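You operate a simulated robot arm through the tools that you are given. There is no shell and no other tool.

You run a simulated robot arm. Do the job below in one go: nothing can be reset, and whatever is moved stays where it is left.

TASK
Wash and dry the used paint brush, and lid both open pots.
Fine: rinse it in the rinsing pot, then wipe it dry on the pad and hang it in the empty plain hole; each lid goes on the pot of its colour.

The check looks at the end state, three seconds after you hand in, the way a careful person would. Anything else that was tipped, shoved, dropped, spilled or broken makes it a failure. A push-on lid holds only when it is set on centred and level and pressed home; a screw cap is set on level and turned clockwise until tight.

THE ROBOT
A 6-joint arm with a two-finger gripper, fixed in place. Base frame: the origin is at the foot of the arm, x ahead of it, y to its left, z up; the work surface is at about z = 800. Units: mm, rad, N and s.
Its first joint turns from -2.897 to 2.897 rad. Payload 2.45 kg.
Tool frame: the origin (TCP) lies between the finger pads and is the grasp point; the fingertips stand 20 mm ahead of it; z points along the fingers, y is the line along which they close. Largest opening 140 mm; the body of the gripper starts 168 mm behind the TCP.
Orientation is that of the tool frame in the base frame, as a unit quaternion [x, y, z, w]. With the fingers straight down and closing along the base's y, the tool's x points along the base's -x, its y along +y and its z along -z.

THE INTERFACE
- The arm moves only by the tool jog_arm. Its argument "targets" is a list that holds one entry, the list of rows, each a list of 7 numbers: the shift along the tool's x, y, z in mm, then the turn, a rotation vector about the tool's x, y, z in rad, then the finger opening in mm, from 0 to 140. In form: [[[dx, dy, dz, ax, ay, az, hand], ...]]. A call has 1 to 20 rows; each row is the pose to reach, as a shift and turn from the pose commanded when the call began, along the tool's axes at that moment. Each row takes 0.2 s and may step no farther than 50 mm and 0.15 rad from the row before; otherwise, or with a gripper value out of range, the whole call is refused. A pose out of reach is approached as far as the arm can. The call stops where the force on the tool passes 40 N (or 10 N more than at its start, if that is more) or the arm is blocked; 0.2 s more then pass. Each finger travels about 45 mm/s and halts on what it meets, pressing with about 30 N; the grip force reading is that of the motor and also rises with nothing between the fingers. The clock runs only during rows and for 0.2 s after the last one: add rows that repeat a pose to give the fingers time. The reply holds the time, the measured pose of the TCP, the force on the tool along the base axes, the opening and the grip force, in the units named above and with some noise, with the torque about the TCP (base axes, N m) and any sound that the robot's microphone picked up.
- Cameras (640 x 400 px; columns grow to the right, rows downward): "scene" is fixed at [51.3, 502, 1446]; the picture's right is [0.26, -0.97, 0.00], its down [-0.71, -0.19, -0.68] and it looks along [0.66, 0.18, -0.73] (base axes); focal length 299 px, centre (320, 200). "wrist" rides on the gripper at [78, 11, -209] in the tool frame; the picture's right is [-0.14, 0.99, 0.00], its down [-0.92, -0.13, -0.37] and it looks along [-0.37, -0.05, 0.93] (tool axes); focal length 280 px, centre (320, 200). There is no depth. A picture from a camera that has moved, and an enlarged one, comes with that camera's place and axes in the base frame and with its lens. The place of the scene camera against the robot may be out by one fixed shift of up to 12 mm in any direction.
- capture(camera): a new picture of that camera. It takes no simulated time.
- close_up(camera, box): a new picture of the part [left, top, right, bottom] of that camera's present view, enlarged. It takes no simulated time.
- job_done(): hands the job in; it is judged then, once.

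Nothing tells you positions but the pictures and the camera data. Unless the task says otherwise, let go and move clear before handing in.

The tools are called after "Emit:" as a command line: name --argument value ..., lists and objects as JSON in quotes. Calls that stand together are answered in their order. jog_arm: Moves the arm, as the interface text tells. Its arguments: {"type":"object","properties":{"targets":{"type":"array"}},"required":["targets"]} The other tools are called the same way: capture (camera) takes a picture; close_up (camera, box) takes an enlarged picture of a part of a camera's view; job_done () hands the job in.

At the start:

```text
time: 0.0
eef_pos: [503.6, 381.2, 1168.7]
ee_rot: [0.0, 1.0, -0.001, 0.0]
ft_force: [0.8, -0.1, 0.0]
wrist_torque: [-0.01, 0.01, 0.02]
opening: 140.0
finger_force: 0.1
```

scene: 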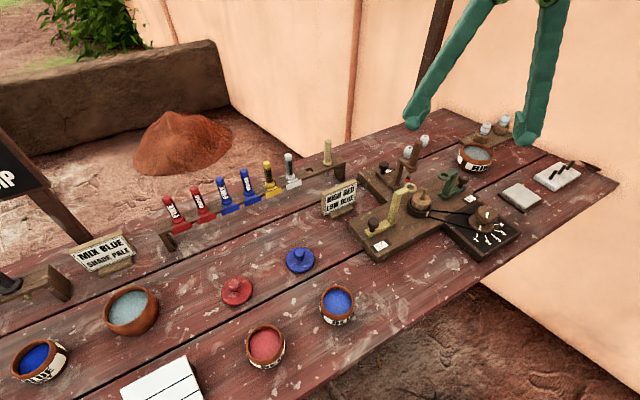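
wrist: 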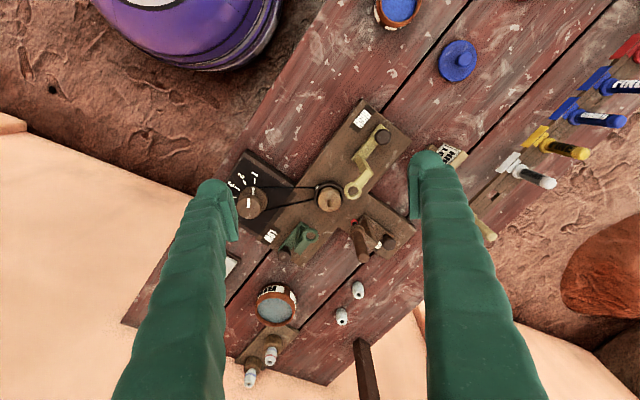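

I see a table with a rack of paint brushes, two open pots (red and blue), two lids, several water pots and some contraption. I'll take enlarged pictures first, to identify the used brush, rinsing pot, pad and holes.

Emit:
close_up --camera "scene" --box '[150, 120, 370, 260]'

Emit:
close_up --camera "scene" --box '[0, 220, 220, 400]'

Emit:
close_up --camera "scene" --box '[200, 230, 380, 390]'

Emit:
close_up --camera "scene" --box '[320, 120, 520, 270]'

Emit:
close_up --camera "scene" --box '[440, 100, 640, 250]'

```text
2.86 times, centred on (260, 190) of scene
camera zoom: at [51.3, 502.0, 1446.0], right [0.26, -0.97, 0.0], down [-0.71, -0.19, -0.68], along [0.66, 0.18, -0.73], focal length 853 px, centre (491, 229)
```

zoom: 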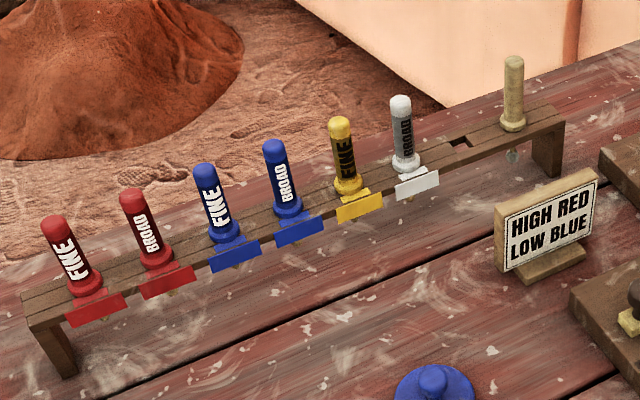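

```text
2.22 times, centred on (110, 310) of scene
camera zoom: at [51.3, 502.0, 1446.0], right [0.26, -0.97, 0.0], down [-0.71, -0.19, -0.68], along [0.66, 0.18, -0.73], focal length 664 px, centre (787, -44)
```

zoom: 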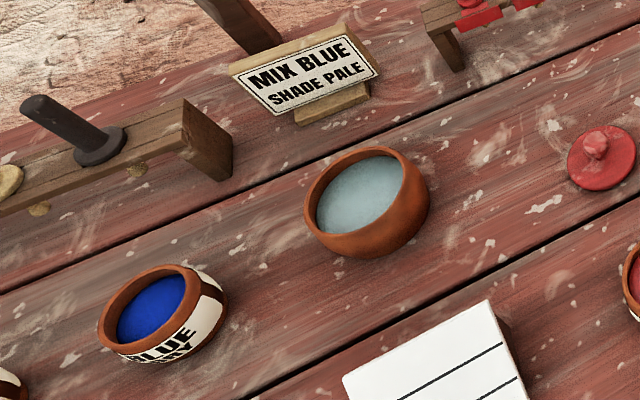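

```text
2.50 times, centred on (290, 310) of scene
camera zoom: at [51.3, 502.0, 1446.0], right [0.26, -0.97, 0.0], down [-0.71, -0.19, -0.68], along [0.66, 0.18, -0.73], focal length 746 px, centre (395, -75)
```

zoom: 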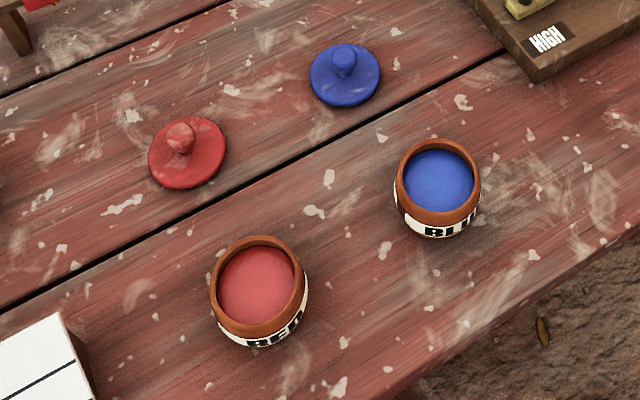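

```text
2.67 times, centred on (420, 195) of scene
camera zoom: at [51.3, 502.0, 1446.0], right [0.26, -0.97, 0.0], down [-0.71, -0.19, -0.68], along [0.66, 0.18, -0.73], focal length 796 px, centre (53, 213)
```

zoom: 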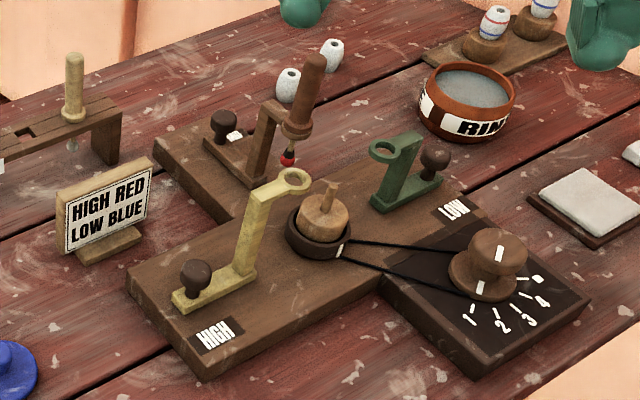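

```text
2.67 times, centred on (540, 175) of scene
camera zoom: at [51.3, 502.0, 1446.0], right [0.26, -0.97, 0.0], down [-0.71, -0.19, -0.68], along [0.66, 0.18, -0.73], focal length 796 px, centre (-267, 267)
```

zoom: 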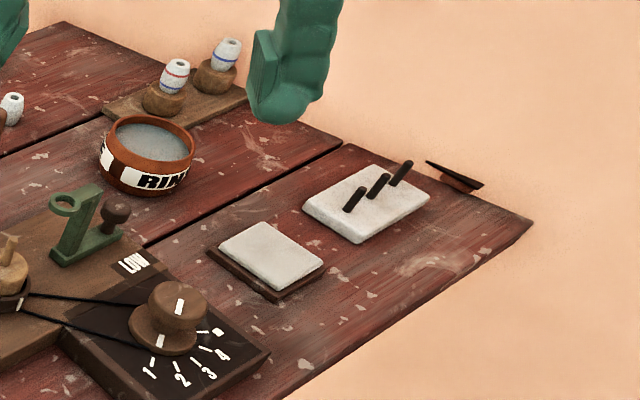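

The brown-handled brush with a red tip in the brown arm of the bead lathe looks like the used one, and the RINSE pot is next to the pad at the far end. I'll zoom in further to confirm before I move.

Emit:
close_up --camera "scene" --box '[370, 125, 450, 180]'

Emit:
close_up --camera "scene" --box '[290, 130, 370, 185]'

Emit:
close_up --camera "scene" --box '[150, 170, 310, 260]'

Emit:
close_up --camera "scene" --box '[0, 240, 80, 310]'

Emit:
close_up --camera "wrist" --box '[320, 180, 420, 280]'

Emit:
close_up --camera "wrist" --box '[220, 230, 380, 390]'

```text
7.27 times, centred on (410, 152) of scene
camera zoom: at [51.3, 502.0, 1446.0], right [0.26, -0.97, 0.0], down [-0.71, -0.19, -0.68], along [0.66, 0.18, -0.73], focal length 2171 px, centre (-334, 546)
```

zoom: 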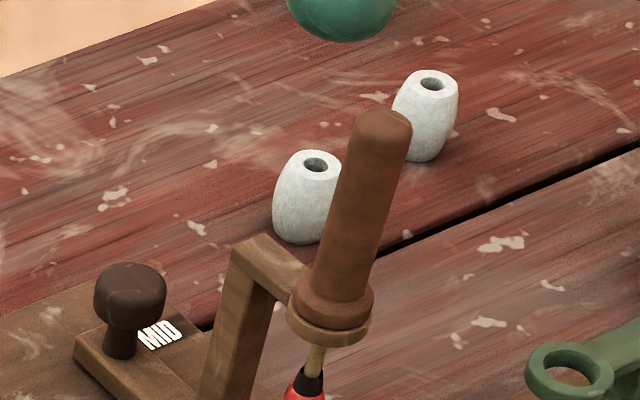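

```text
7.27 times, centred on (330, 158) of scene
camera zoom: at [51.3, 502.0, 1446.0], right [0.26, -0.97, 0.0], down [-0.71, -0.19, -0.68], along [0.66, 0.18, -0.73], focal length 2171 px, centre (247, 509)
```

zoom: 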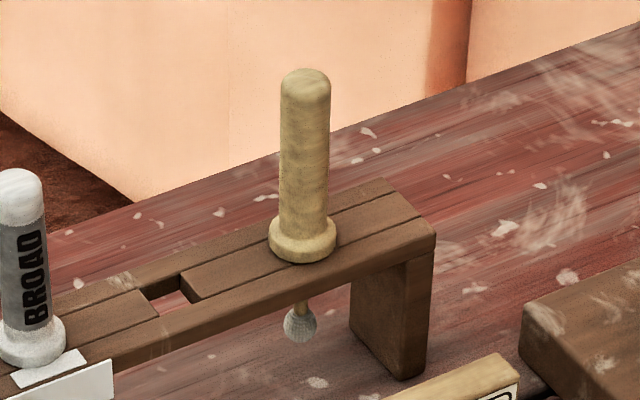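

```text
4.00 times, centred on (230, 215) of scene
camera zoom: at [51.3, 502.0, 1446.0], right [0.26, -0.97, 0.0], down [-0.71, -0.19, -0.68], along [0.66, 0.18, -0.73], focal length 1194 px, centre (680, 140)
```

zoom: 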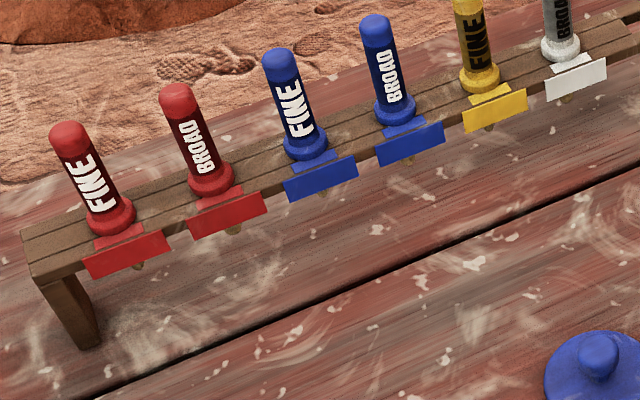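

```text
5.71 times, centred on (40, 275) of scene
camera zoom: at [51.3, 502.0, 1446.0], right [0.26, -0.97, 0.0], down [-0.71, -0.19, -0.68], along [0.66, 0.18, -0.73], focal length 1706 px, centre (1920, -229)
```

zoom: 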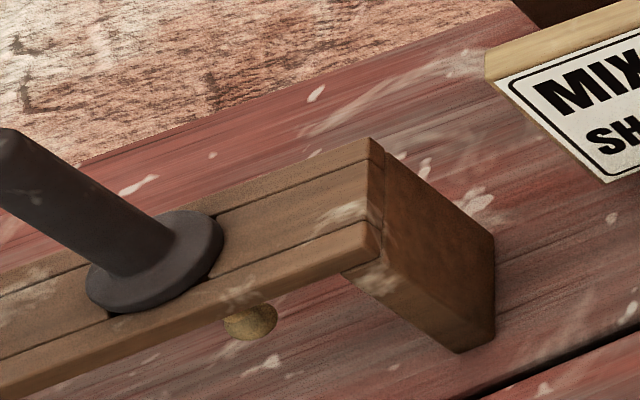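

```text
4.00 times, centred on (370, 230) of wrist
camera zoom: at [424.2, 390.4, 1378.8], right [0.14, 0.99, 0.0], down [0.92, -0.13, 0.37], along [0.37, -0.05, -0.93], focal length 1122 px, centre (120, 80)
```

zoom: 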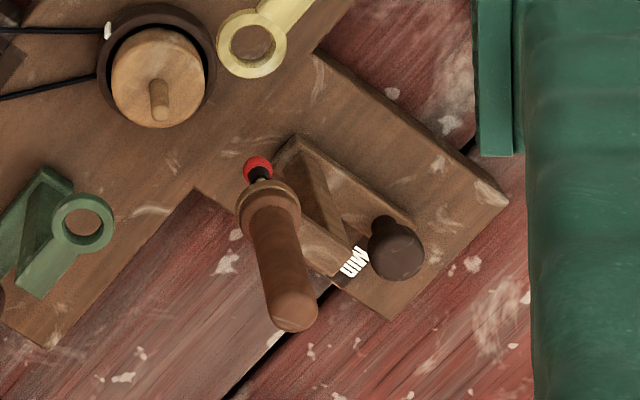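

```text
2.50 times, centred on (300, 310) of wrist
camera zoom: at [424.2, 390.4, 1378.8], right [0.14, 0.99, 0.0], down [0.92, -0.13, 0.37], along [0.37, -0.05, -0.93], focal length 701 px, centre (370, -75)
```

zoom: 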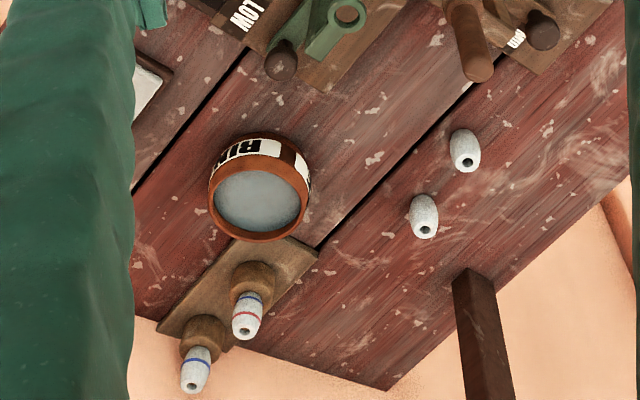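

The brown brush stands upright in the MID ring at roughly (655, 422), with its top near z 1037. There is also a second blue pot at the left edge, so I'll check its label and then look along the table with the wrist camera.

Emit:
close_up --camera "scene" --box '[0, 330, 90, 400]'

Emit:
close_up --camera "scene" --box '[230, 310, 300, 380]'

Emit:
close_up --camera "scene" --box '[300, 270, 370, 340]'

Emit:
close_up --camera "scene" --box '[90, 340, 220, 400]'

Emit:
jog_arm --targets '[[[40, 20, 0, 0, 0, 0, 140], [80, 40, 0, 0, 0, 0, 140], [120, 60, 0, 0, 0, 0, 140], [150, 90, 0, 0, 0, 0, 140], [180, 120, 0, 0, 0, 0, 140], [200, 150, 0, 0, 0, 0, 140]]]'

```text
5.71 times, centred on (45, 365) of scene
camera zoom: at [51.3, 502.0, 1446.0], right [0.26, -0.97, 0.0], down [-0.71, -0.19, -0.68], along [0.66, 0.18, -0.73], focal length 1706 px, centre (1891, -743)
```

zoom: 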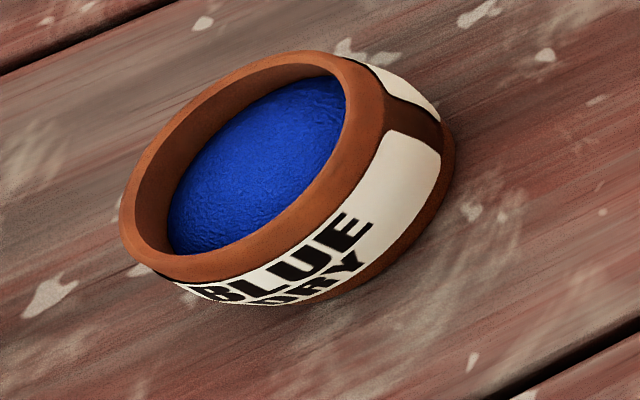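

```text
5.71 times, centred on (265, 345) of scene
camera zoom: at [51.3, 502.0, 1446.0], right [0.26, -0.97, 0.0], down [-0.71, -0.19, -0.68], along [0.66, 0.18, -0.73], focal length 1706 px, centre (634, -629)
```

zoom: 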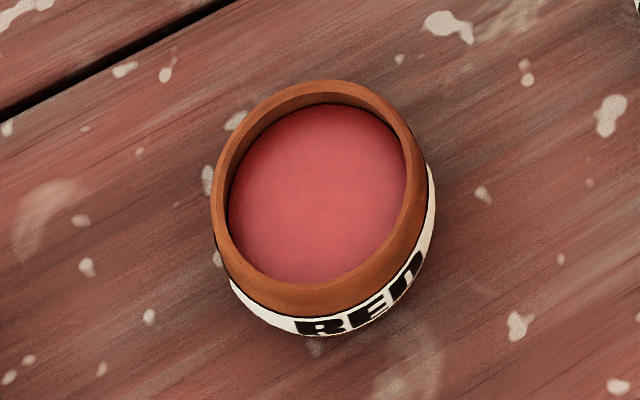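

```text
5.71 times, centred on (335, 305) of scene
camera zoom: at [51.3, 502.0, 1446.0], right [0.26, -0.97, 0.0], down [-0.71, -0.19, -0.68], along [0.66, 0.18, -0.73], focal length 1706 px, centre (234, -400)
```

zoom: 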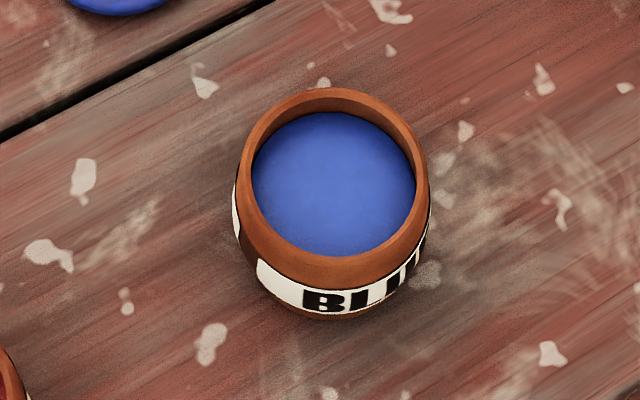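

```text
4.92 times, centred on (155, 370) of scene
camera zoom: at [51.3, 502.0, 1446.0], right [0.26, -0.97, 0.0], down [-0.71, -0.19, -0.68], along [0.66, 0.18, -0.73], focal length 1470 px, centre (1132, -637)
```

zoom: 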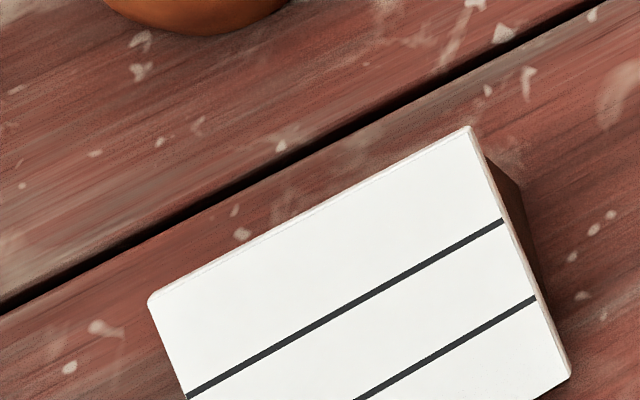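

```text
time: 1.4
eef_pos: [302.7, 528.4, 1172.0]
ee_rot: [0.001, 1.0, -0.001, 0.0]
ft_force: [-0.2, -0.6, 0.5]
wrist_torque: [0.06, 0.02, 0.0]
opening: 139.8
finger_force: 0.1
```

The left-hand pot holds dry pigment ("BLUE DRY"), so the two open paint pots are RED and BLUE. Next I'll look at the pots and lids from the wrist camera.

Emit:
capture --camera "wrist"

Emit:
capture --camera "scene"

```text
taken
camera wrist: at [224.2, 538.4, 1381.0], right [0.14, 0.99, 0.0], down [0.92, -0.13, 0.37], along [0.37, -0.05, -0.93], focal length 280 px, centre (320, 200)
```

wrist: 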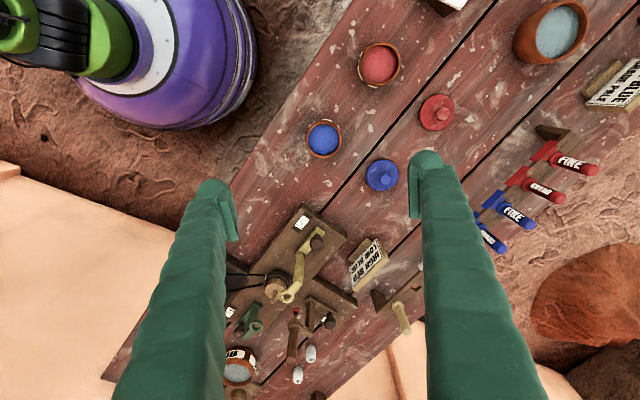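

```text
taken
```

scene: 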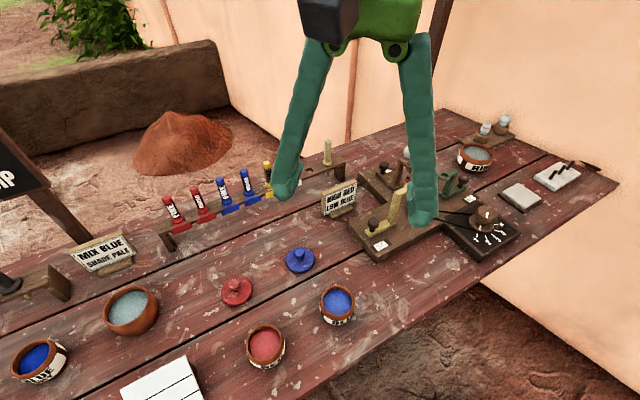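

The wrist view puts the blue pot near (314, 534), the red pot near (202, 646), the blue lid near (408, 642) and the red lid near (299, 757). I'll go down over the blue lid for a closer look.

Emit:
jog_arm --targets '[[[-18, 19, 30, 0, 0, 0, 120], [-36, 38, 60, 0, 0, 0, 100], [-54, 57, 90, 0, 0, 0, 80], [-72, 76, 120, 0, 0, 0, 70], [-90, 95, 150, 0, 0, 0, 70], [-105, 114, 172, 0, 0, 0, 70], [-105, 114, 172, 0, 0, 0, 70]]]'

Emit:
capture --camera "wrist"

```text
time: 3.0
eef_pos: [408.7, 644.1, 999.4]
ee_rot: [-0.001, 1.0, -0.001, 0.001]
ft_force: [-0.5, -0.7, 0.7]
wrist_torque: [0.0, 0.03, -0.02]
opening: 70.1
finger_force: 0.0
```

```text
taken
camera wrist: at [329.7, 654.7, 1207.8], right [0.14, 0.99, 0.0], down [0.92, -0.13, 0.37], along [0.37, -0.05, -0.93], focal length 280 px, centre (320, 200)
```

wrist: 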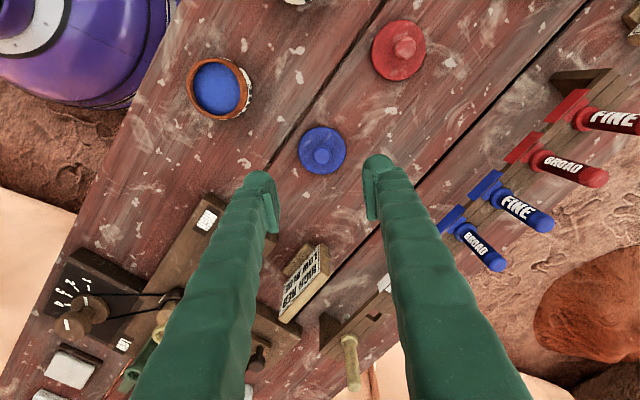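

The blue lid shows clearly near (413, 645). I'll zoom in on it and the blue pot to size them up.

Emit:
close_up --camera "wrist" --box '[280, 110, 370, 190]'

Emit:
close_up --camera "wrist" --box '[170, 40, 280, 140]'

Emit:
close_up --camera "wrist" --box '[350, 10, 450, 100]'

Emit:
close_up --camera "scene" --box '[275, 235, 325, 285]'

```text
5.00 times, centred on (325, 150) of wrist
camera zoom: at [329.7, 654.7, 1207.8], right [0.14, 0.99, 0.0], down [0.92, -0.13, 0.37], along [0.37, -0.05, -0.93], focal length 1402 px, centre (295, 450)
```

zoom: 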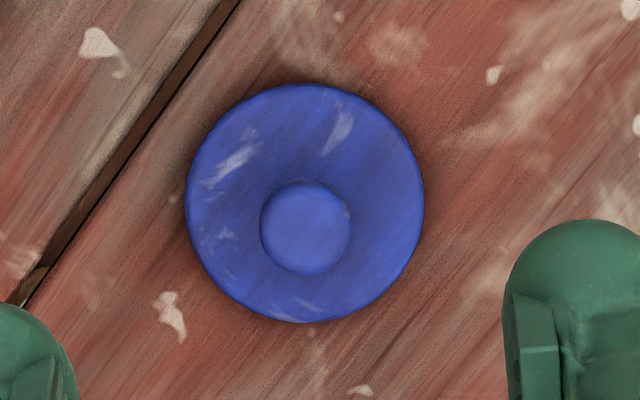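

```text
4.00 times, centred on (225, 90) of wrist
camera zoom: at [329.7, 654.7, 1207.8], right [0.14, 0.99, 0.0], down [0.92, -0.13, 0.37], along [0.37, -0.05, -0.93], focal length 1122 px, centre (700, 640)
```

zoom: 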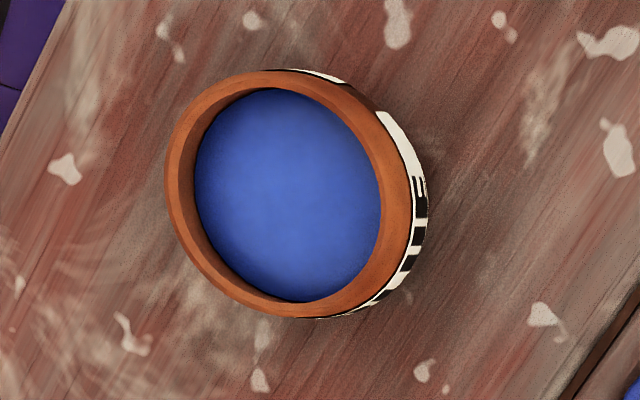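

```text
4.44 times, centred on (400, 55) of wrist
camera zoom: at [329.7, 654.7, 1207.8], right [0.14, 0.99, 0.0], down [0.92, -0.13, 0.37], along [0.37, -0.05, -0.93], focal length 1246 px, centre (-36, 844)
```

zoom: 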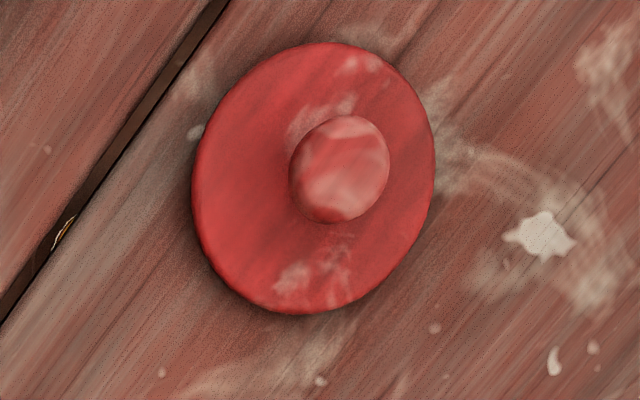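

```text
8.00 times, centred on (300, 260) of scene
camera zoom: at [51.3, 502.0, 1446.0], right [0.26, -0.97, 0.0], down [-0.71, -0.19, -0.68], along [0.66, 0.18, -0.73], focal length 2388 px, centre (480, -280)
```

zoom: 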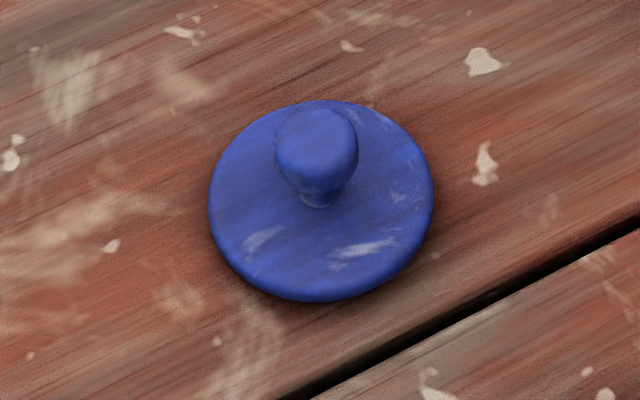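

The blue lid has a 68 mm disc and a knob of about 24 mm centred near (413.6, 646.6), with its top around z 842. I'll come down above it and check alignment before I grip the knob.

Emit:
jog_arm --targets '[[[-4.9, 2.5, 40, 0, 0, 0, 60], [-4.9, 2.5, 80, 0, 0, 0, 55], [-4.9, 2.5, 110, 0, 0, 0, 55], [-4.9, 2.5, 110, 0, 0, 0, 55]]]'

Emit:
capture --camera "wrist"

```text
time: 4.0
eef_pos: [412.6, 648.0, 887.7]
ee_rot: [0.0, 1.0, -0.001, 0.001]
ft_force: [0.0, 0.5, 0.2]
wrist_torque: [0.02, -0.01, -0.04]
opening: 55.0
finger_force: 0.0
```

```text
taken
camera wrist: at [333.9, 657.7, 1096.2], right [0.14, 0.99, 0.0], down [0.92, -0.13, 0.37], along [0.37, -0.05, -0.93], focal length 280 px, centre (320, 200)
```

wrist: 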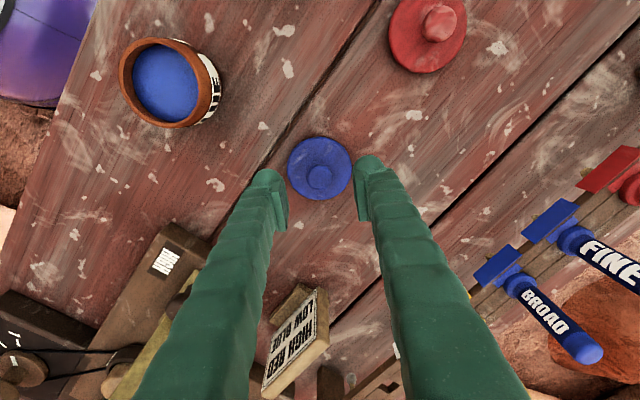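

Emit:
close_up --camera "wrist" --box '[270, 125, 370, 225]'

Emit:
close_up --camera "wrist" --box '[110, 30, 230, 140]'

Emit:
close_up --camera "wrist" --box '[380, 0, 480, 80]'

```text
4.00 times, centred on (320, 175) of wrist
camera zoom: at [333.9, 657.7, 1096.2], right [0.14, 0.99, 0.0], down [0.92, -0.13, 0.37], along [0.37, -0.05, -0.93], focal length 1122 px, centre (320, 300)
```

zoom: 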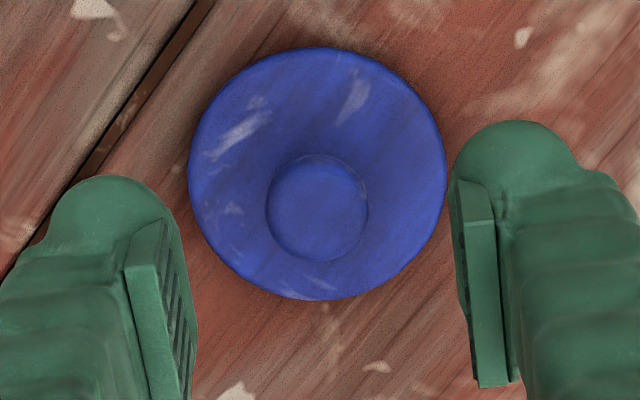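

```text
3.64 times, centred on (170, 85) of wrist
camera zoom: at [333.9, 657.7, 1096.2], right [0.14, 0.99, 0.0], down [0.92, -0.13, 0.37], along [0.37, -0.05, -0.93], focal length 1020 px, centre (866, 618)
```

zoom: 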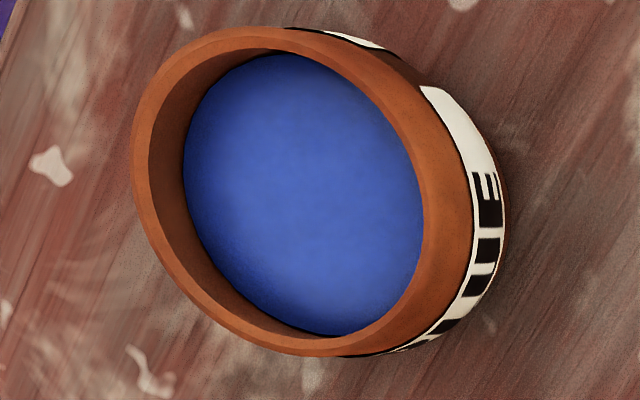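

```text
5.00 times, centred on (430, 40) of wrist
camera zoom: at [333.9, 657.7, 1096.2], right [0.14, 0.99, 0.0], down [0.92, -0.13, 0.37], along [0.37, -0.05, -0.93], focal length 1402 px, centre (-230, 1000)
```

zoom: 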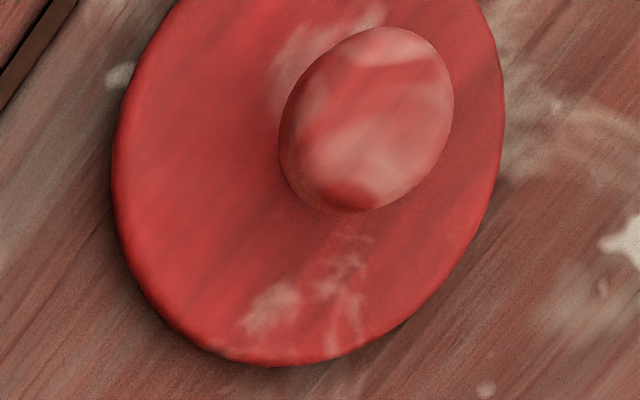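

The fingers are centred on the knob. I'll descend the last 50 mm and close on it.

Emit:
jog_arm --targets '[[[-1.3, 0, 25, 0, 0, 0, 55], [-1.3, 0, 50, 0, 0, 0, 55], [-1.3, 0, 50, 0, 0, 0, 55], [-1.3, 0, 50, 0, 0, 0, 40], [-1.3, 0, 50, 0, 0, 0, 20], [-1.3, 0, 50, 0, 0, 0, 15], [-1.3, 0, 50, 0, 0, 0, 15]]]'

Emit:
capture --camera "wrist"

```text
time: 5.6
eef_pos: [413.2, 648.4, 837.7]
ee_rot: [0.0, 1.0, 0.0, 0.001]
ft_force: [0.1, 0.4, -0.1]
wrist_torque: [0.02, 0.0, 0.01]
opening: 22.5
finger_force: 30.2
```

```text
taken
camera wrist: at [334.7, 657.4, 1046.8], right [0.14, 0.99, 0.0], down [0.92, -0.13, 0.37], along [0.37, -0.05, -0.93], focal length 280 px, centre (320, 200)
```

wrist: 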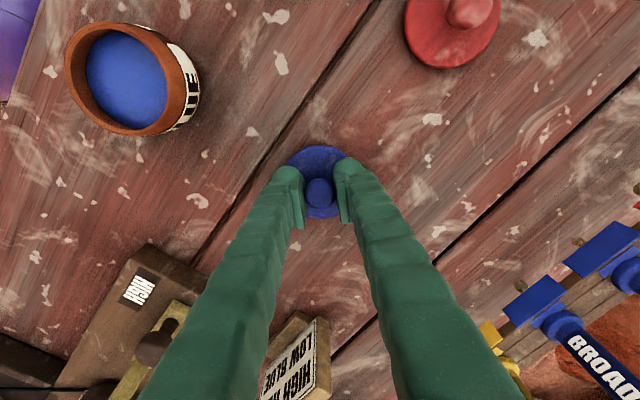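

The knob is held. I'll lift the lid straight up and look at it from the scene camera.

Emit:
jog_arm --targets '[[[0, 0, -15, 0, 0, 0, 15], [0, 0, -40, 0, 0, 0, 15], [0, 0, -70, 0, 0, 0, 15], [0, 0, -100, 0, 0, 0, 15], [0, 0, -100, 0, 0, 0, 15]]]'

Emit:
capture --camera "wrist"

Emit:
close_up --camera "scene" --box '[240, 150, 400, 270]'

```text
time: 6.8
eef_pos: [415.9, 648.4, 938.1]
ee_rot: [0.0, 1.0, -0.001, 0.002]
ft_force: [-0.3, -0.5, 0.0]
wrist_torque: [-0.01, 0.02, 0.03]
opening: 22.2
finger_force: 29.8
```

```text
taken
camera wrist: at [336.6, 658.4, 1147.6], right [0.14, 0.99, 0.0], down [0.92, -0.13, 0.37], along [0.37, -0.05, -0.93], focal length 280 px, centre (320, 200)
```

wrist: 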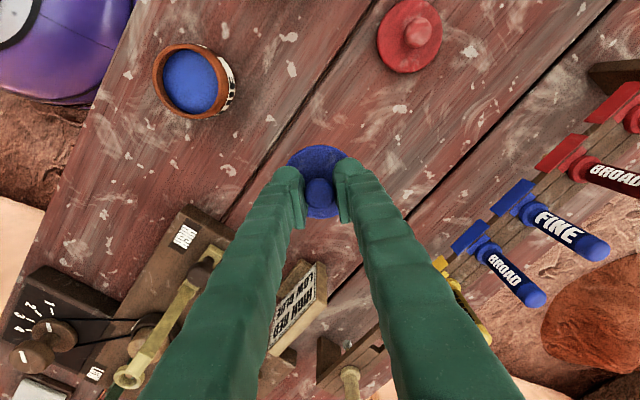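

```text
3.33 times, centred on (320, 210) of scene
camera zoom: at [51.3, 502.0, 1446.0], right [0.26, -0.97, 0.0], down [-0.71, -0.19, -0.68], along [0.66, 0.18, -0.73], focal length 995 px, centre (320, 167)
```

zoom: 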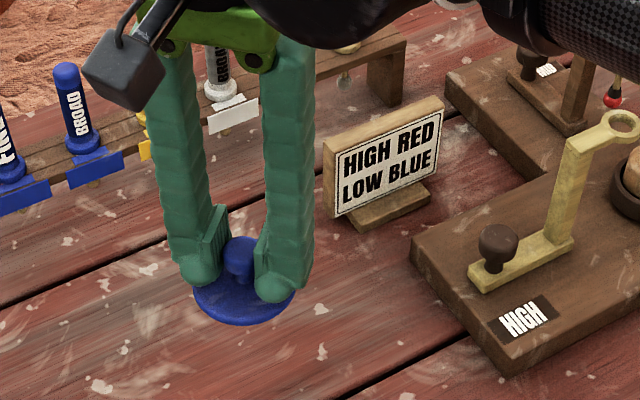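

The lid is held level. I'll carry it beside the blue pot so I can measure the pot in the wrist picture before placing the lid.

Emit:
jog_arm --targets '[[[4, -25, 0, 0, 0, 0, 15], [9, -55, 0, 0, 0, 0, 15], [14, -85, 0, 0, 0, 0, 15], [20, -113, 0, 0, 0, 0, 15], [20, -113, 0, 0, 0, 0, 15], [20, -113, 0, 0, 0, 0, 15]]]'

Emit:
capture --camera "wrist"

Emit:
close_up --camera "wrist" --box '[250, 50, 410, 150]'

Emit:
close_up --camera "wrist" --box '[270, 120, 370, 220]'

```text
time: 8.2
eef_pos: [393.7, 536.0, 936.9]
ee_rot: [0.0, 1.0, 0.0, 0.001]
ft_force: [0.6, -0.5, -0.2]
wrist_torque: [0.01, -0.02, 0.05]
opening: 22.5
finger_force: 30.9
```

```text
taken
camera wrist: at [315.5, 545.3, 1146.1], right [0.14, 0.99, 0.0], down [0.92, -0.13, 0.37], along [0.37, -0.05, -0.93], focal length 280 px, centre (320, 200)
```

wrist: 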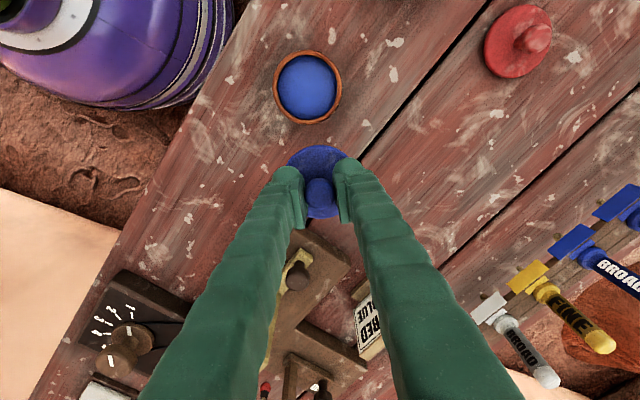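

```text
4.00 times, centred on (330, 100) of wrist
camera zoom: at [315.5, 545.3, 1146.1], right [0.14, 0.99, 0.0], down [0.92, -0.13, 0.37], along [0.37, -0.05, -0.93], focal length 1122 px, centre (280, 600)
```

zoom: 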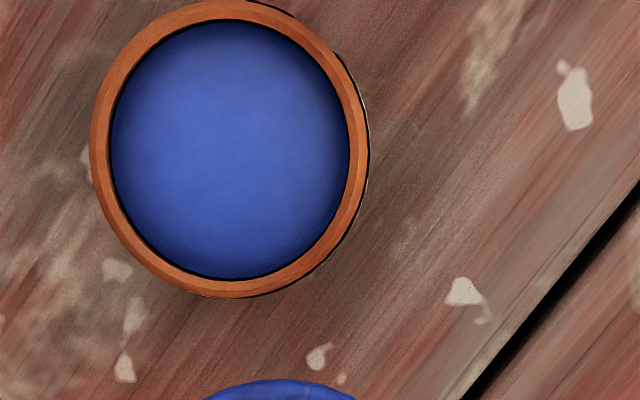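

```text
4.00 times, centred on (320, 170) of wrist
camera zoom: at [315.5, 545.3, 1146.1], right [0.14, 0.99, 0.0], down [0.92, -0.13, 0.37], along [0.37, -0.05, -0.93], focal length 1122 px, centre (320, 320)
```

zoom: 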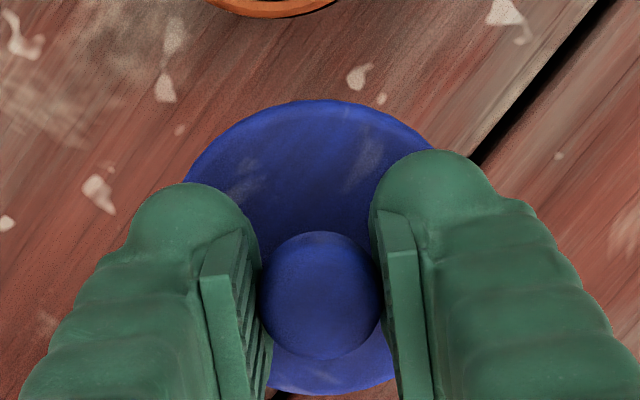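

The pot centre measures about (313.8, 533.6) and the held lid sits centred under the TCP. I'll shift it over the pot and stop just above the rim to check.

Emit:
jog_arm --targets '[[[27, -0.3, 0, 0, 0, 0, 15], [54, -0.7, 0, 0, 0, 0, 15], [79.7, -1.0, 0, 0, 0, 0, 15], [79.7, -1.0, 12, 0, 0, 0, 15], [79.7, -1.0, 25, 0, 0, 0, 15], [79.7, -1.0, 33, 0, 0, 0, 15], [79.7, -1.0, 33, 0, 0, 0, 15]]]'

Emit:
close_up --camera "wrist" --box '[260, 110, 380, 230]'

Emit:
close_up --camera "scene" --box '[290, 240, 390, 340]'

```text
time: 9.8
eef_pos: [314.3, 534.7, 904.0]
ee_rot: [0.001, 1.0, 0.0, 0.001]
ft_force: [0.4, -0.3, -0.6]
wrist_torque: [-0.03, 0.0, 0.03]
opening: 22.3
finger_force: 30.0
```

```text
3.33 times, centred on (320, 170) of wrist
camera zoom: at [236.0, 544.0, 1113.9], right [0.14, 0.99, 0.0], down [0.92, -0.13, 0.37], along [0.37, -0.05, -0.93], focal length 935 px, centre (320, 300)
```

zoom: 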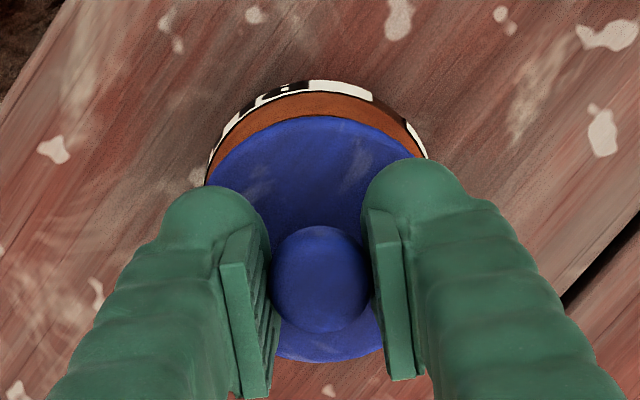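

```text
4.00 times, centred on (340, 290) of scene
camera zoom: at [51.3, 502.0, 1446.0], right [0.26, -0.97, 0.0], down [-0.71, -0.19, -0.68], along [0.66, 0.18, -0.73], focal length 1194 px, centre (240, -160)
```

zoom: 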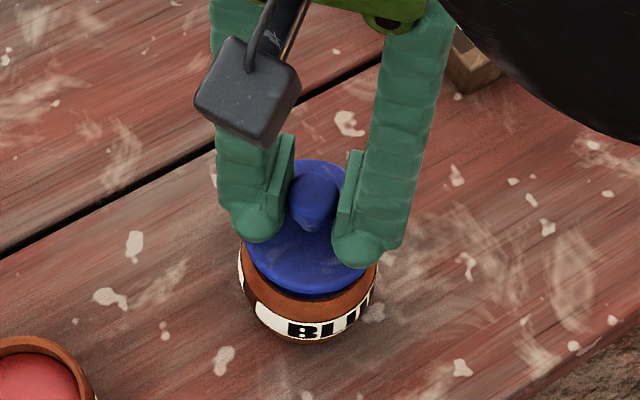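

The lid is lined up over the rim. I'll lower it in small steps and press down.

Emit:
jog_arm --targets '[[[0, 0, 4, 0, 0, 0, 15], [0, 0, 8, 0, 0, 0, 15], [0, 0, 11, 0, 0, 0, 15], [0, 0, 13, 0, 0, 0, 15], [0, 0, 15, 0, 0, 0, 15], [0, 0, 17, 0, 0, 0, 15], [0, 0, 18, 0, 0, 0, 15]]]'

Emit:
close_up --camera "scene" --box '[290, 240, 390, 340]'

```text
time: 11.4
eef_pos: [314.4, 533.9, 886.8]
ee_rot: [0.0, 1.0, 0.0, 0.001]
ft_force: [1.1, 1.7, 17.6]
wrist_torque: [-0.06, -0.02, -0.01]
opening: 22.6
finger_force: 30.3
```

```text
4.00 times, centred on (340, 290) of scene
camera zoom: at [51.3, 502.0, 1446.0], right [0.26, -0.97, 0.0], down [-0.71, -0.19, -0.68], along [0.66, 0.18, -0.73], focal length 1194 px, centre (240, -160)
```

zoom: 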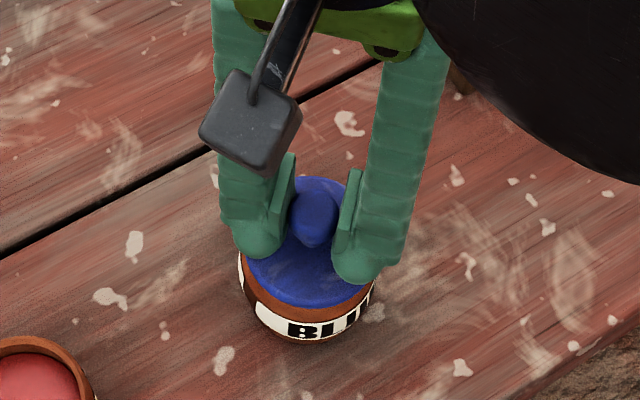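

The lid touches with 18 N. I'll press further in 1 mm steps until it is home.

Emit:
jog_arm --targets '[[[0, 0, 1, 0, 0, 0, 15], [0, 0, 2, 0, 0, 0, 15], [0, 0, 3, 0, 0, 0, 15], [0, 0, 4, 0, 0, 0, 15], [0, 0, 5, 0, 0, 0, 15], [0, 0, 6, 0, 0, 0, 15]]]'

Emit:
close_up --camera "scene" --box '[290, 240, 390, 340]'

Emit:
close_up --camera "wrist" --box '[260, 110, 380, 230]'

```text
time: 12.8
eef_pos: [313.0, 533.0, 880.3]
ee_rot: [0.0, 1.0, 0.0, 0.001]
ft_force: [3.0, 4.2, 22.8]
wrist_torque: [-0.02, -0.05, -0.01]
opening: 19.7
finger_force: 30.1
```

```text
4.00 times, centred on (340, 290) of scene
camera zoom: at [51.3, 502.0, 1446.0], right [0.26, -0.97, 0.0], down [-0.71, -0.19, -0.68], along [0.66, 0.18, -0.73], focal length 1194 px, centre (240, -160)
```

zoom: 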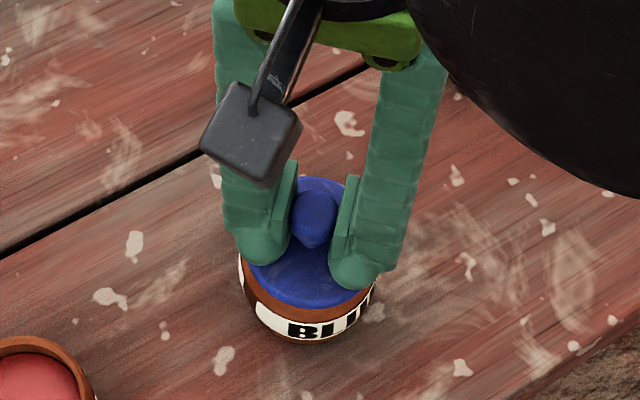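

```text
3.33 times, centred on (320, 170) of wrist
camera zoom: at [235.5, 542.7, 1090.4], right [0.14, 0.99, 0.0], down [0.92, -0.13, 0.37], along [0.37, -0.05, -0.93], focal length 935 px, centre (320, 300)
```

zoom: 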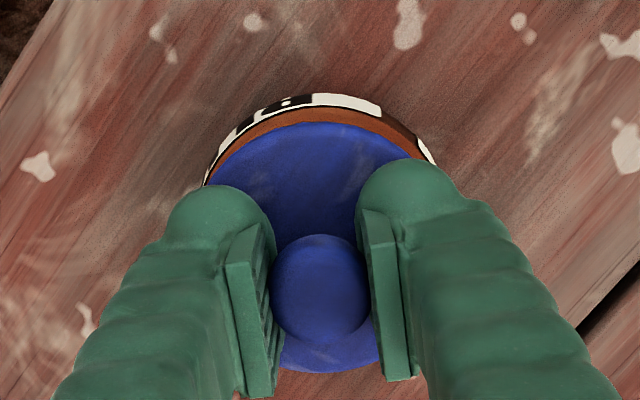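

The fingers slid down the knob while pressing, so I'll let go and look at the lid. Then I'll press on the knob's top with closed fingers.

Emit:
jog_arm --targets '[[[0, 0, 0, 0, 0, 0, 35], [0, 0, 0, 0, 0, 0, 55], [0, 0, 0, 0, 0, 0, 55], [0, 0, -30, 0, 0, 0, 55], [0, 0, -60, 0, 0, 0, 55], [0, 0, -60, 0, 0, 0, 30], [0, 0, -60, 0, 0, 0, 0], [0, 0, -60, 0, 0, 0, 0], [0, 0, -60, 0, 0, 0, 0]]]'

Emit:
close_up --camera "scene" --box '[300, 260, 380, 340]'

Emit:
close_up --camera "wrist" --box '[260, 100, 380, 220]'

```text
time: 14.8
eef_pos: [313.6, 533.2, 940.2]
ee_rot: [0.0, 1.0, 0.001, 0.001]
ft_force: [-0.5, -0.1, -0.4]
wrist_torque: [0.01, -0.01, 0.01]
opening: 0.0
finger_force: 25.2
```

```text
5.00 times, centred on (340, 300) of scene
camera zoom: at [51.3, 502.0, 1446.0], right [0.26, -0.97, 0.0], down [-0.71, -0.19, -0.68], along [0.66, 0.18, -0.73], focal length 1493 px, centre (220, -300)
```

zoom: 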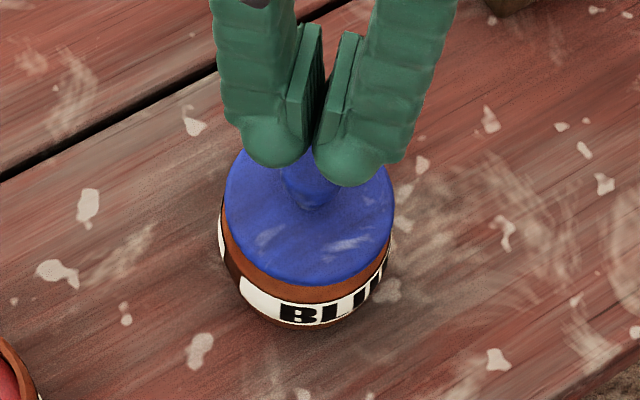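

```text
3.33 times, centred on (320, 160) of wrist
camera zoom: at [235.7, 542.7, 1150.3], right [0.14, 0.99, 0.0], down [0.92, -0.13, 0.37], along [0.37, -0.05, -0.93], focal length 935 px, centre (320, 333)
```

zoom: 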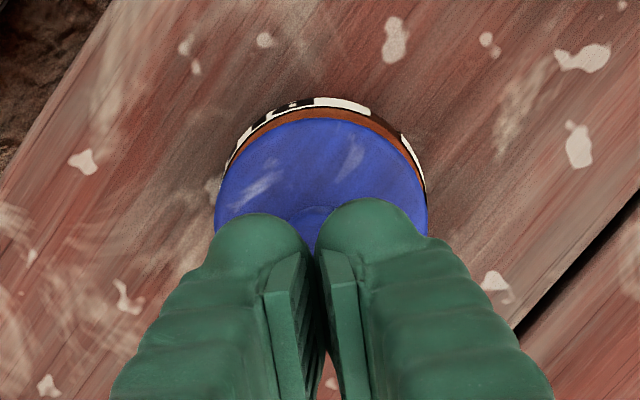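

The lid sits level and centred on the pot. I'll press straight down on the knob with the closed fingertips.

Emit:
jog_arm --targets '[[[0, 0, 10, 0, 0, 0, 0], [0, 0, 16, 0, 0, 0, 0], [0, 0, 20, 0, 0, 0, 0], [0, 0, 23, 0, 0, 0, 0], [0, 0, 25, 0, 0, 0, 0], [0, 0, 27, 0, 0, 0, 0], [0, 0, 29, 0, 0, 0, 0], [0, 0, 31, 0, 0, 0, 0], [0, 0, 33, 0, 0, 0, 0], [0, 0, 35, 0, 0, 0, 0]]]'

Emit:
close_up --camera "scene" --box '[300, 260, 380, 340]'

```text
time: 16.9
eef_pos: [315.3, 533.3, 910.9]
ee_rot: [0.0, 1.0, 0.0, 0.001]
ft_force: [-0.8, -3.0, 19.2]
wrist_torque: [-0.06, 0.02, 0.01]
opening: 6.0
finger_force: 29.5
stopped in row 10: the force on the tool passed its limit at 47 N (the readings are from after the stop); the commanded pose is now the measured one
```

```text
5.00 times, centred on (340, 300) of scene
camera zoom: at [51.3, 502.0, 1446.0], right [0.26, -0.97, 0.0], down [-0.71, -0.19, -0.68], along [0.66, 0.18, -0.73], focal length 1493 px, centre (220, -300)
```

zoom: 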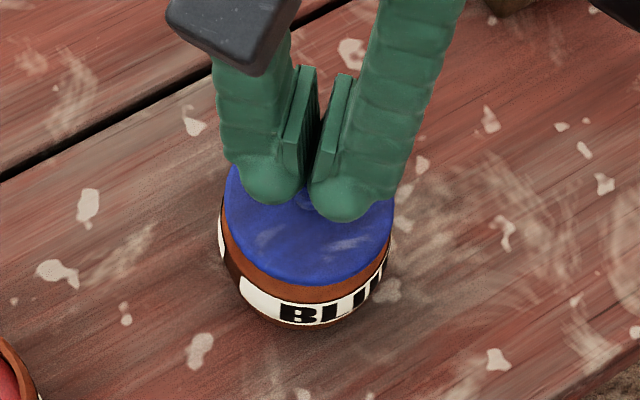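

The press reached 47 N without the lid visibly moving any further. I'll back off and inspect the seat.

Emit:
jog_arm --targets '[[[0, 0, -20, 0, 0, 0, 5], [0, 0, -50, 0, 0, 0, 30], [20, 0, -80, 0, 0, 0, 60], [60, 0, -100, 0, 0, 0, 60], [60, 0, -100, 0, 0, 0, 60]]]'

Emit:
close_up --camera "scene" --box '[315, 280, 365, 330]'

Emit:
capture --camera "wrist"

```text
time: 18.1
eef_pos: [255.8, 534.7, 1008.6]
ee_rot: [0.0, 1.0, 0.0, 0.001]
ft_force: [0.2, -0.5, -0.1]
wrist_torque: [0.02, 0.02, 0.0]
opening: 60.2
finger_force: 0.0
```

```text
8.00 times, centred on (340, 305) of scene
camera zoom: at [51.3, 502.0, 1446.0], right [0.26, -0.97, 0.0], down [-0.71, -0.19, -0.68], along [0.66, 0.18, -0.73], focal length 2388 px, centre (160, -640)
```

zoom: 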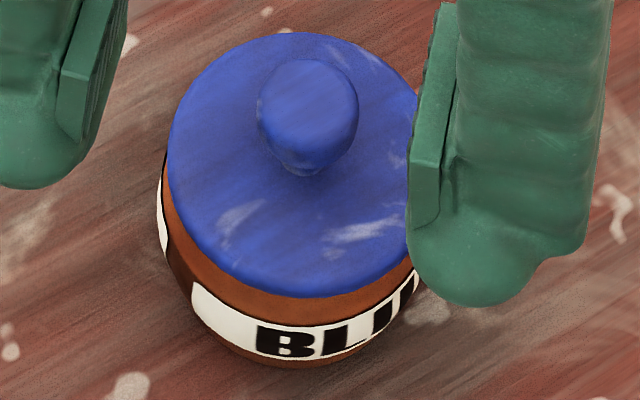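

```text
taken
camera wrist: at [176.3, 544.1, 1218.5], right [0.14, 0.99, 0.0], down [0.92, -0.13, 0.37], along [0.37, -0.05, -0.93], focal length 280 px, centre (320, 200)
```

wrist: 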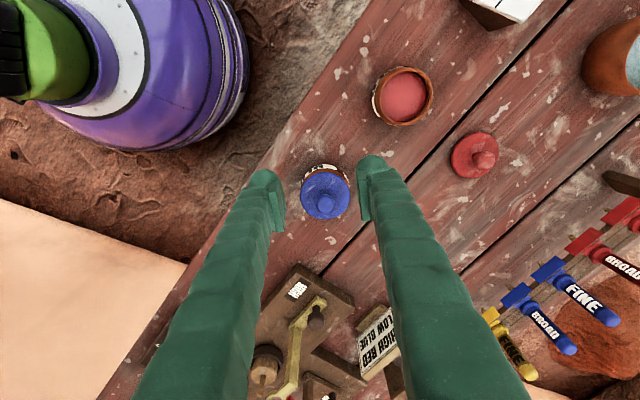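

The blue lid looks flush and level. I'll leave it for now and go to the red lid near (300, 760), which also clears the view of the blue pot.

Emit:
jog_arm --targets '[[[-8, 40, 0, 0, 0, 0, 60], [-16, 80, 0, 0, 0, 0, 60], [-24, 120, 0, 0, 0, 0, 60], [-32, 160, 20, 0, 0, 0, 60], [-39, 195, 40, 0, 0, 0, 60], [-44.5, 226, 70, 0, 0, 0, 60], [-44.5, 226, 100, 0, 0, 0, 60], [-44.5, 226, 100, 0, 0, 0, 60]]]'

Emit:
capture --camera "wrist"

Emit:
close_up --camera "wrist" --box '[270, 120, 370, 220]'

Emit:
close_up --camera "scene" --box '[315, 280, 365, 330]'

```text
time: 19.9
eef_pos: [299.8, 761.1, 908.3]
ee_rot: [0.0, 1.0, 0.0, 0.0]
ft_force: [0.1, -0.3, 0.8]
wrist_torque: [-0.01, 0.01, 0.0]
opening: 60.0
finger_force: 0.1
```

```text
taken
camera wrist: at [221.1, 770.4, 1118.4], right [0.14, 0.99, 0.0], down [0.92, -0.13, 0.37], along [0.37, -0.05, -0.93], focal length 280 px, centre (320, 200)
```

wrist: 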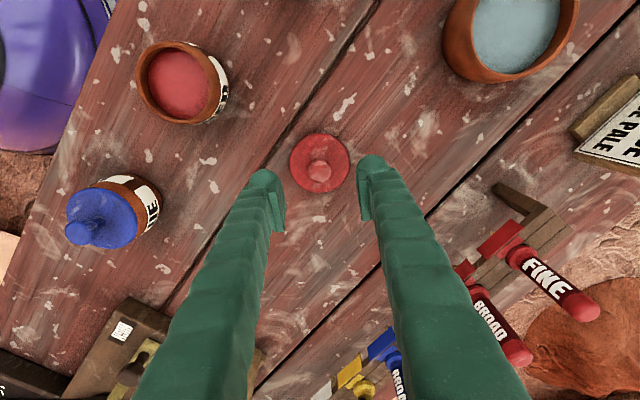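

```text
4.00 times, centred on (320, 170) of wrist
camera zoom: at [221.1, 770.4, 1118.4], right [0.14, 0.99, 0.0], down [0.92, -0.13, 0.37], along [0.37, -0.05, -0.93], focal length 1122 px, centre (320, 320)
```

zoom: 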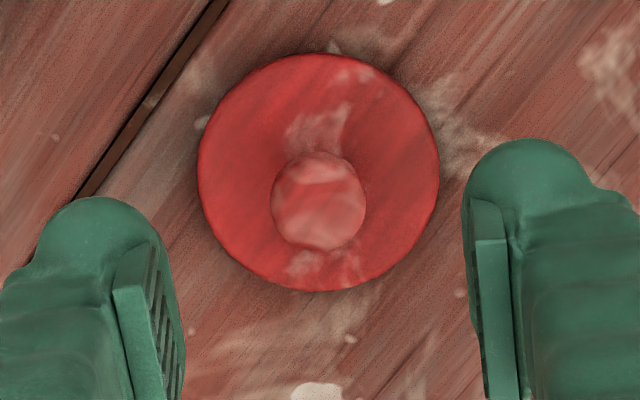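

```text
8.00 times, centred on (340, 305) of scene
camera zoom: at [51.3, 502.0, 1446.0], right [0.26, -0.97, 0.0], down [-0.71, -0.19, -0.68], along [0.66, 0.18, -0.73], focal length 2388 px, centre (160, -640)
```

zoom: 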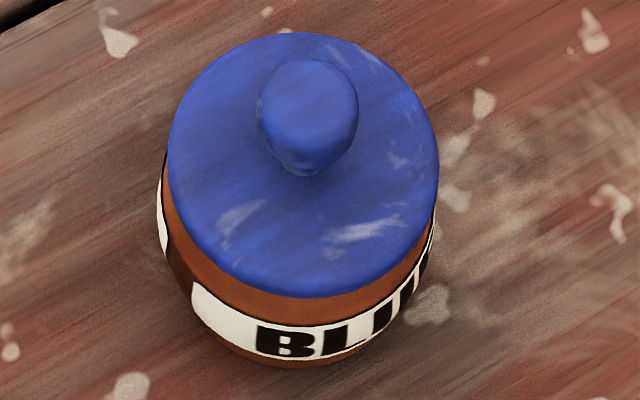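

The blue pot is at the side of this wrist picture, so I'll zoom in there for a more oblique look at the seat of the lid, and at the red pot.

Emit:
close_up --camera "wrist" --box '[55, 165, 175, 260]'

Emit:
close_up --camera "wrist" --box '[130, 30, 240, 135]'

```text
4.21 times, centred on (115, 212) of wrist
camera zoom: at [221.1, 770.4, 1118.4], right [0.14, 0.99, 0.0], down [0.92, -0.13, 0.37], along [0.37, -0.05, -0.93], focal length 1181 px, centre (1183, 147)
```

zoom: 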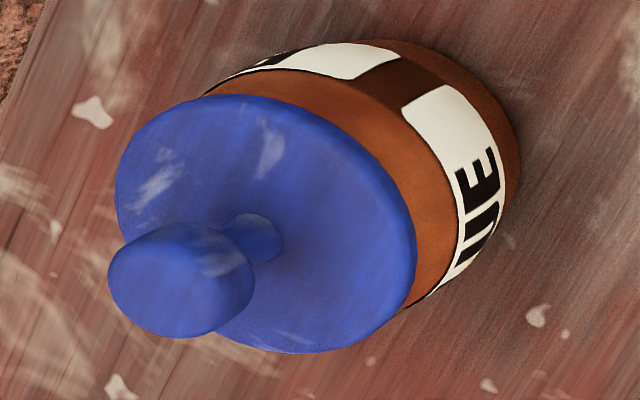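

```text
3.81 times, centred on (185, 82) of wrist
camera zoom: at [221.1, 770.4, 1118.4], right [0.14, 0.99, 0.0], down [0.92, -0.13, 0.37], along [0.37, -0.05, -0.93], focal length 1068 px, centre (834, 648)
```

zoom: 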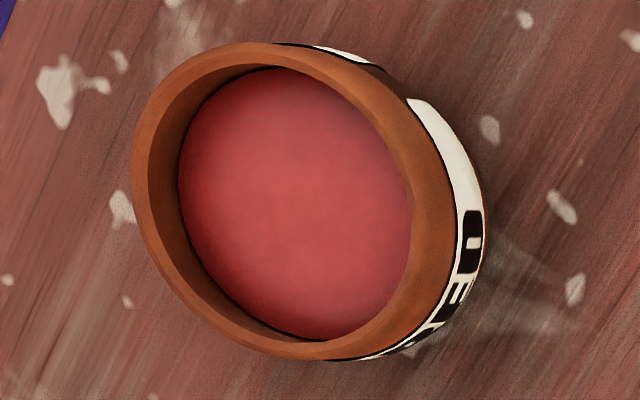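

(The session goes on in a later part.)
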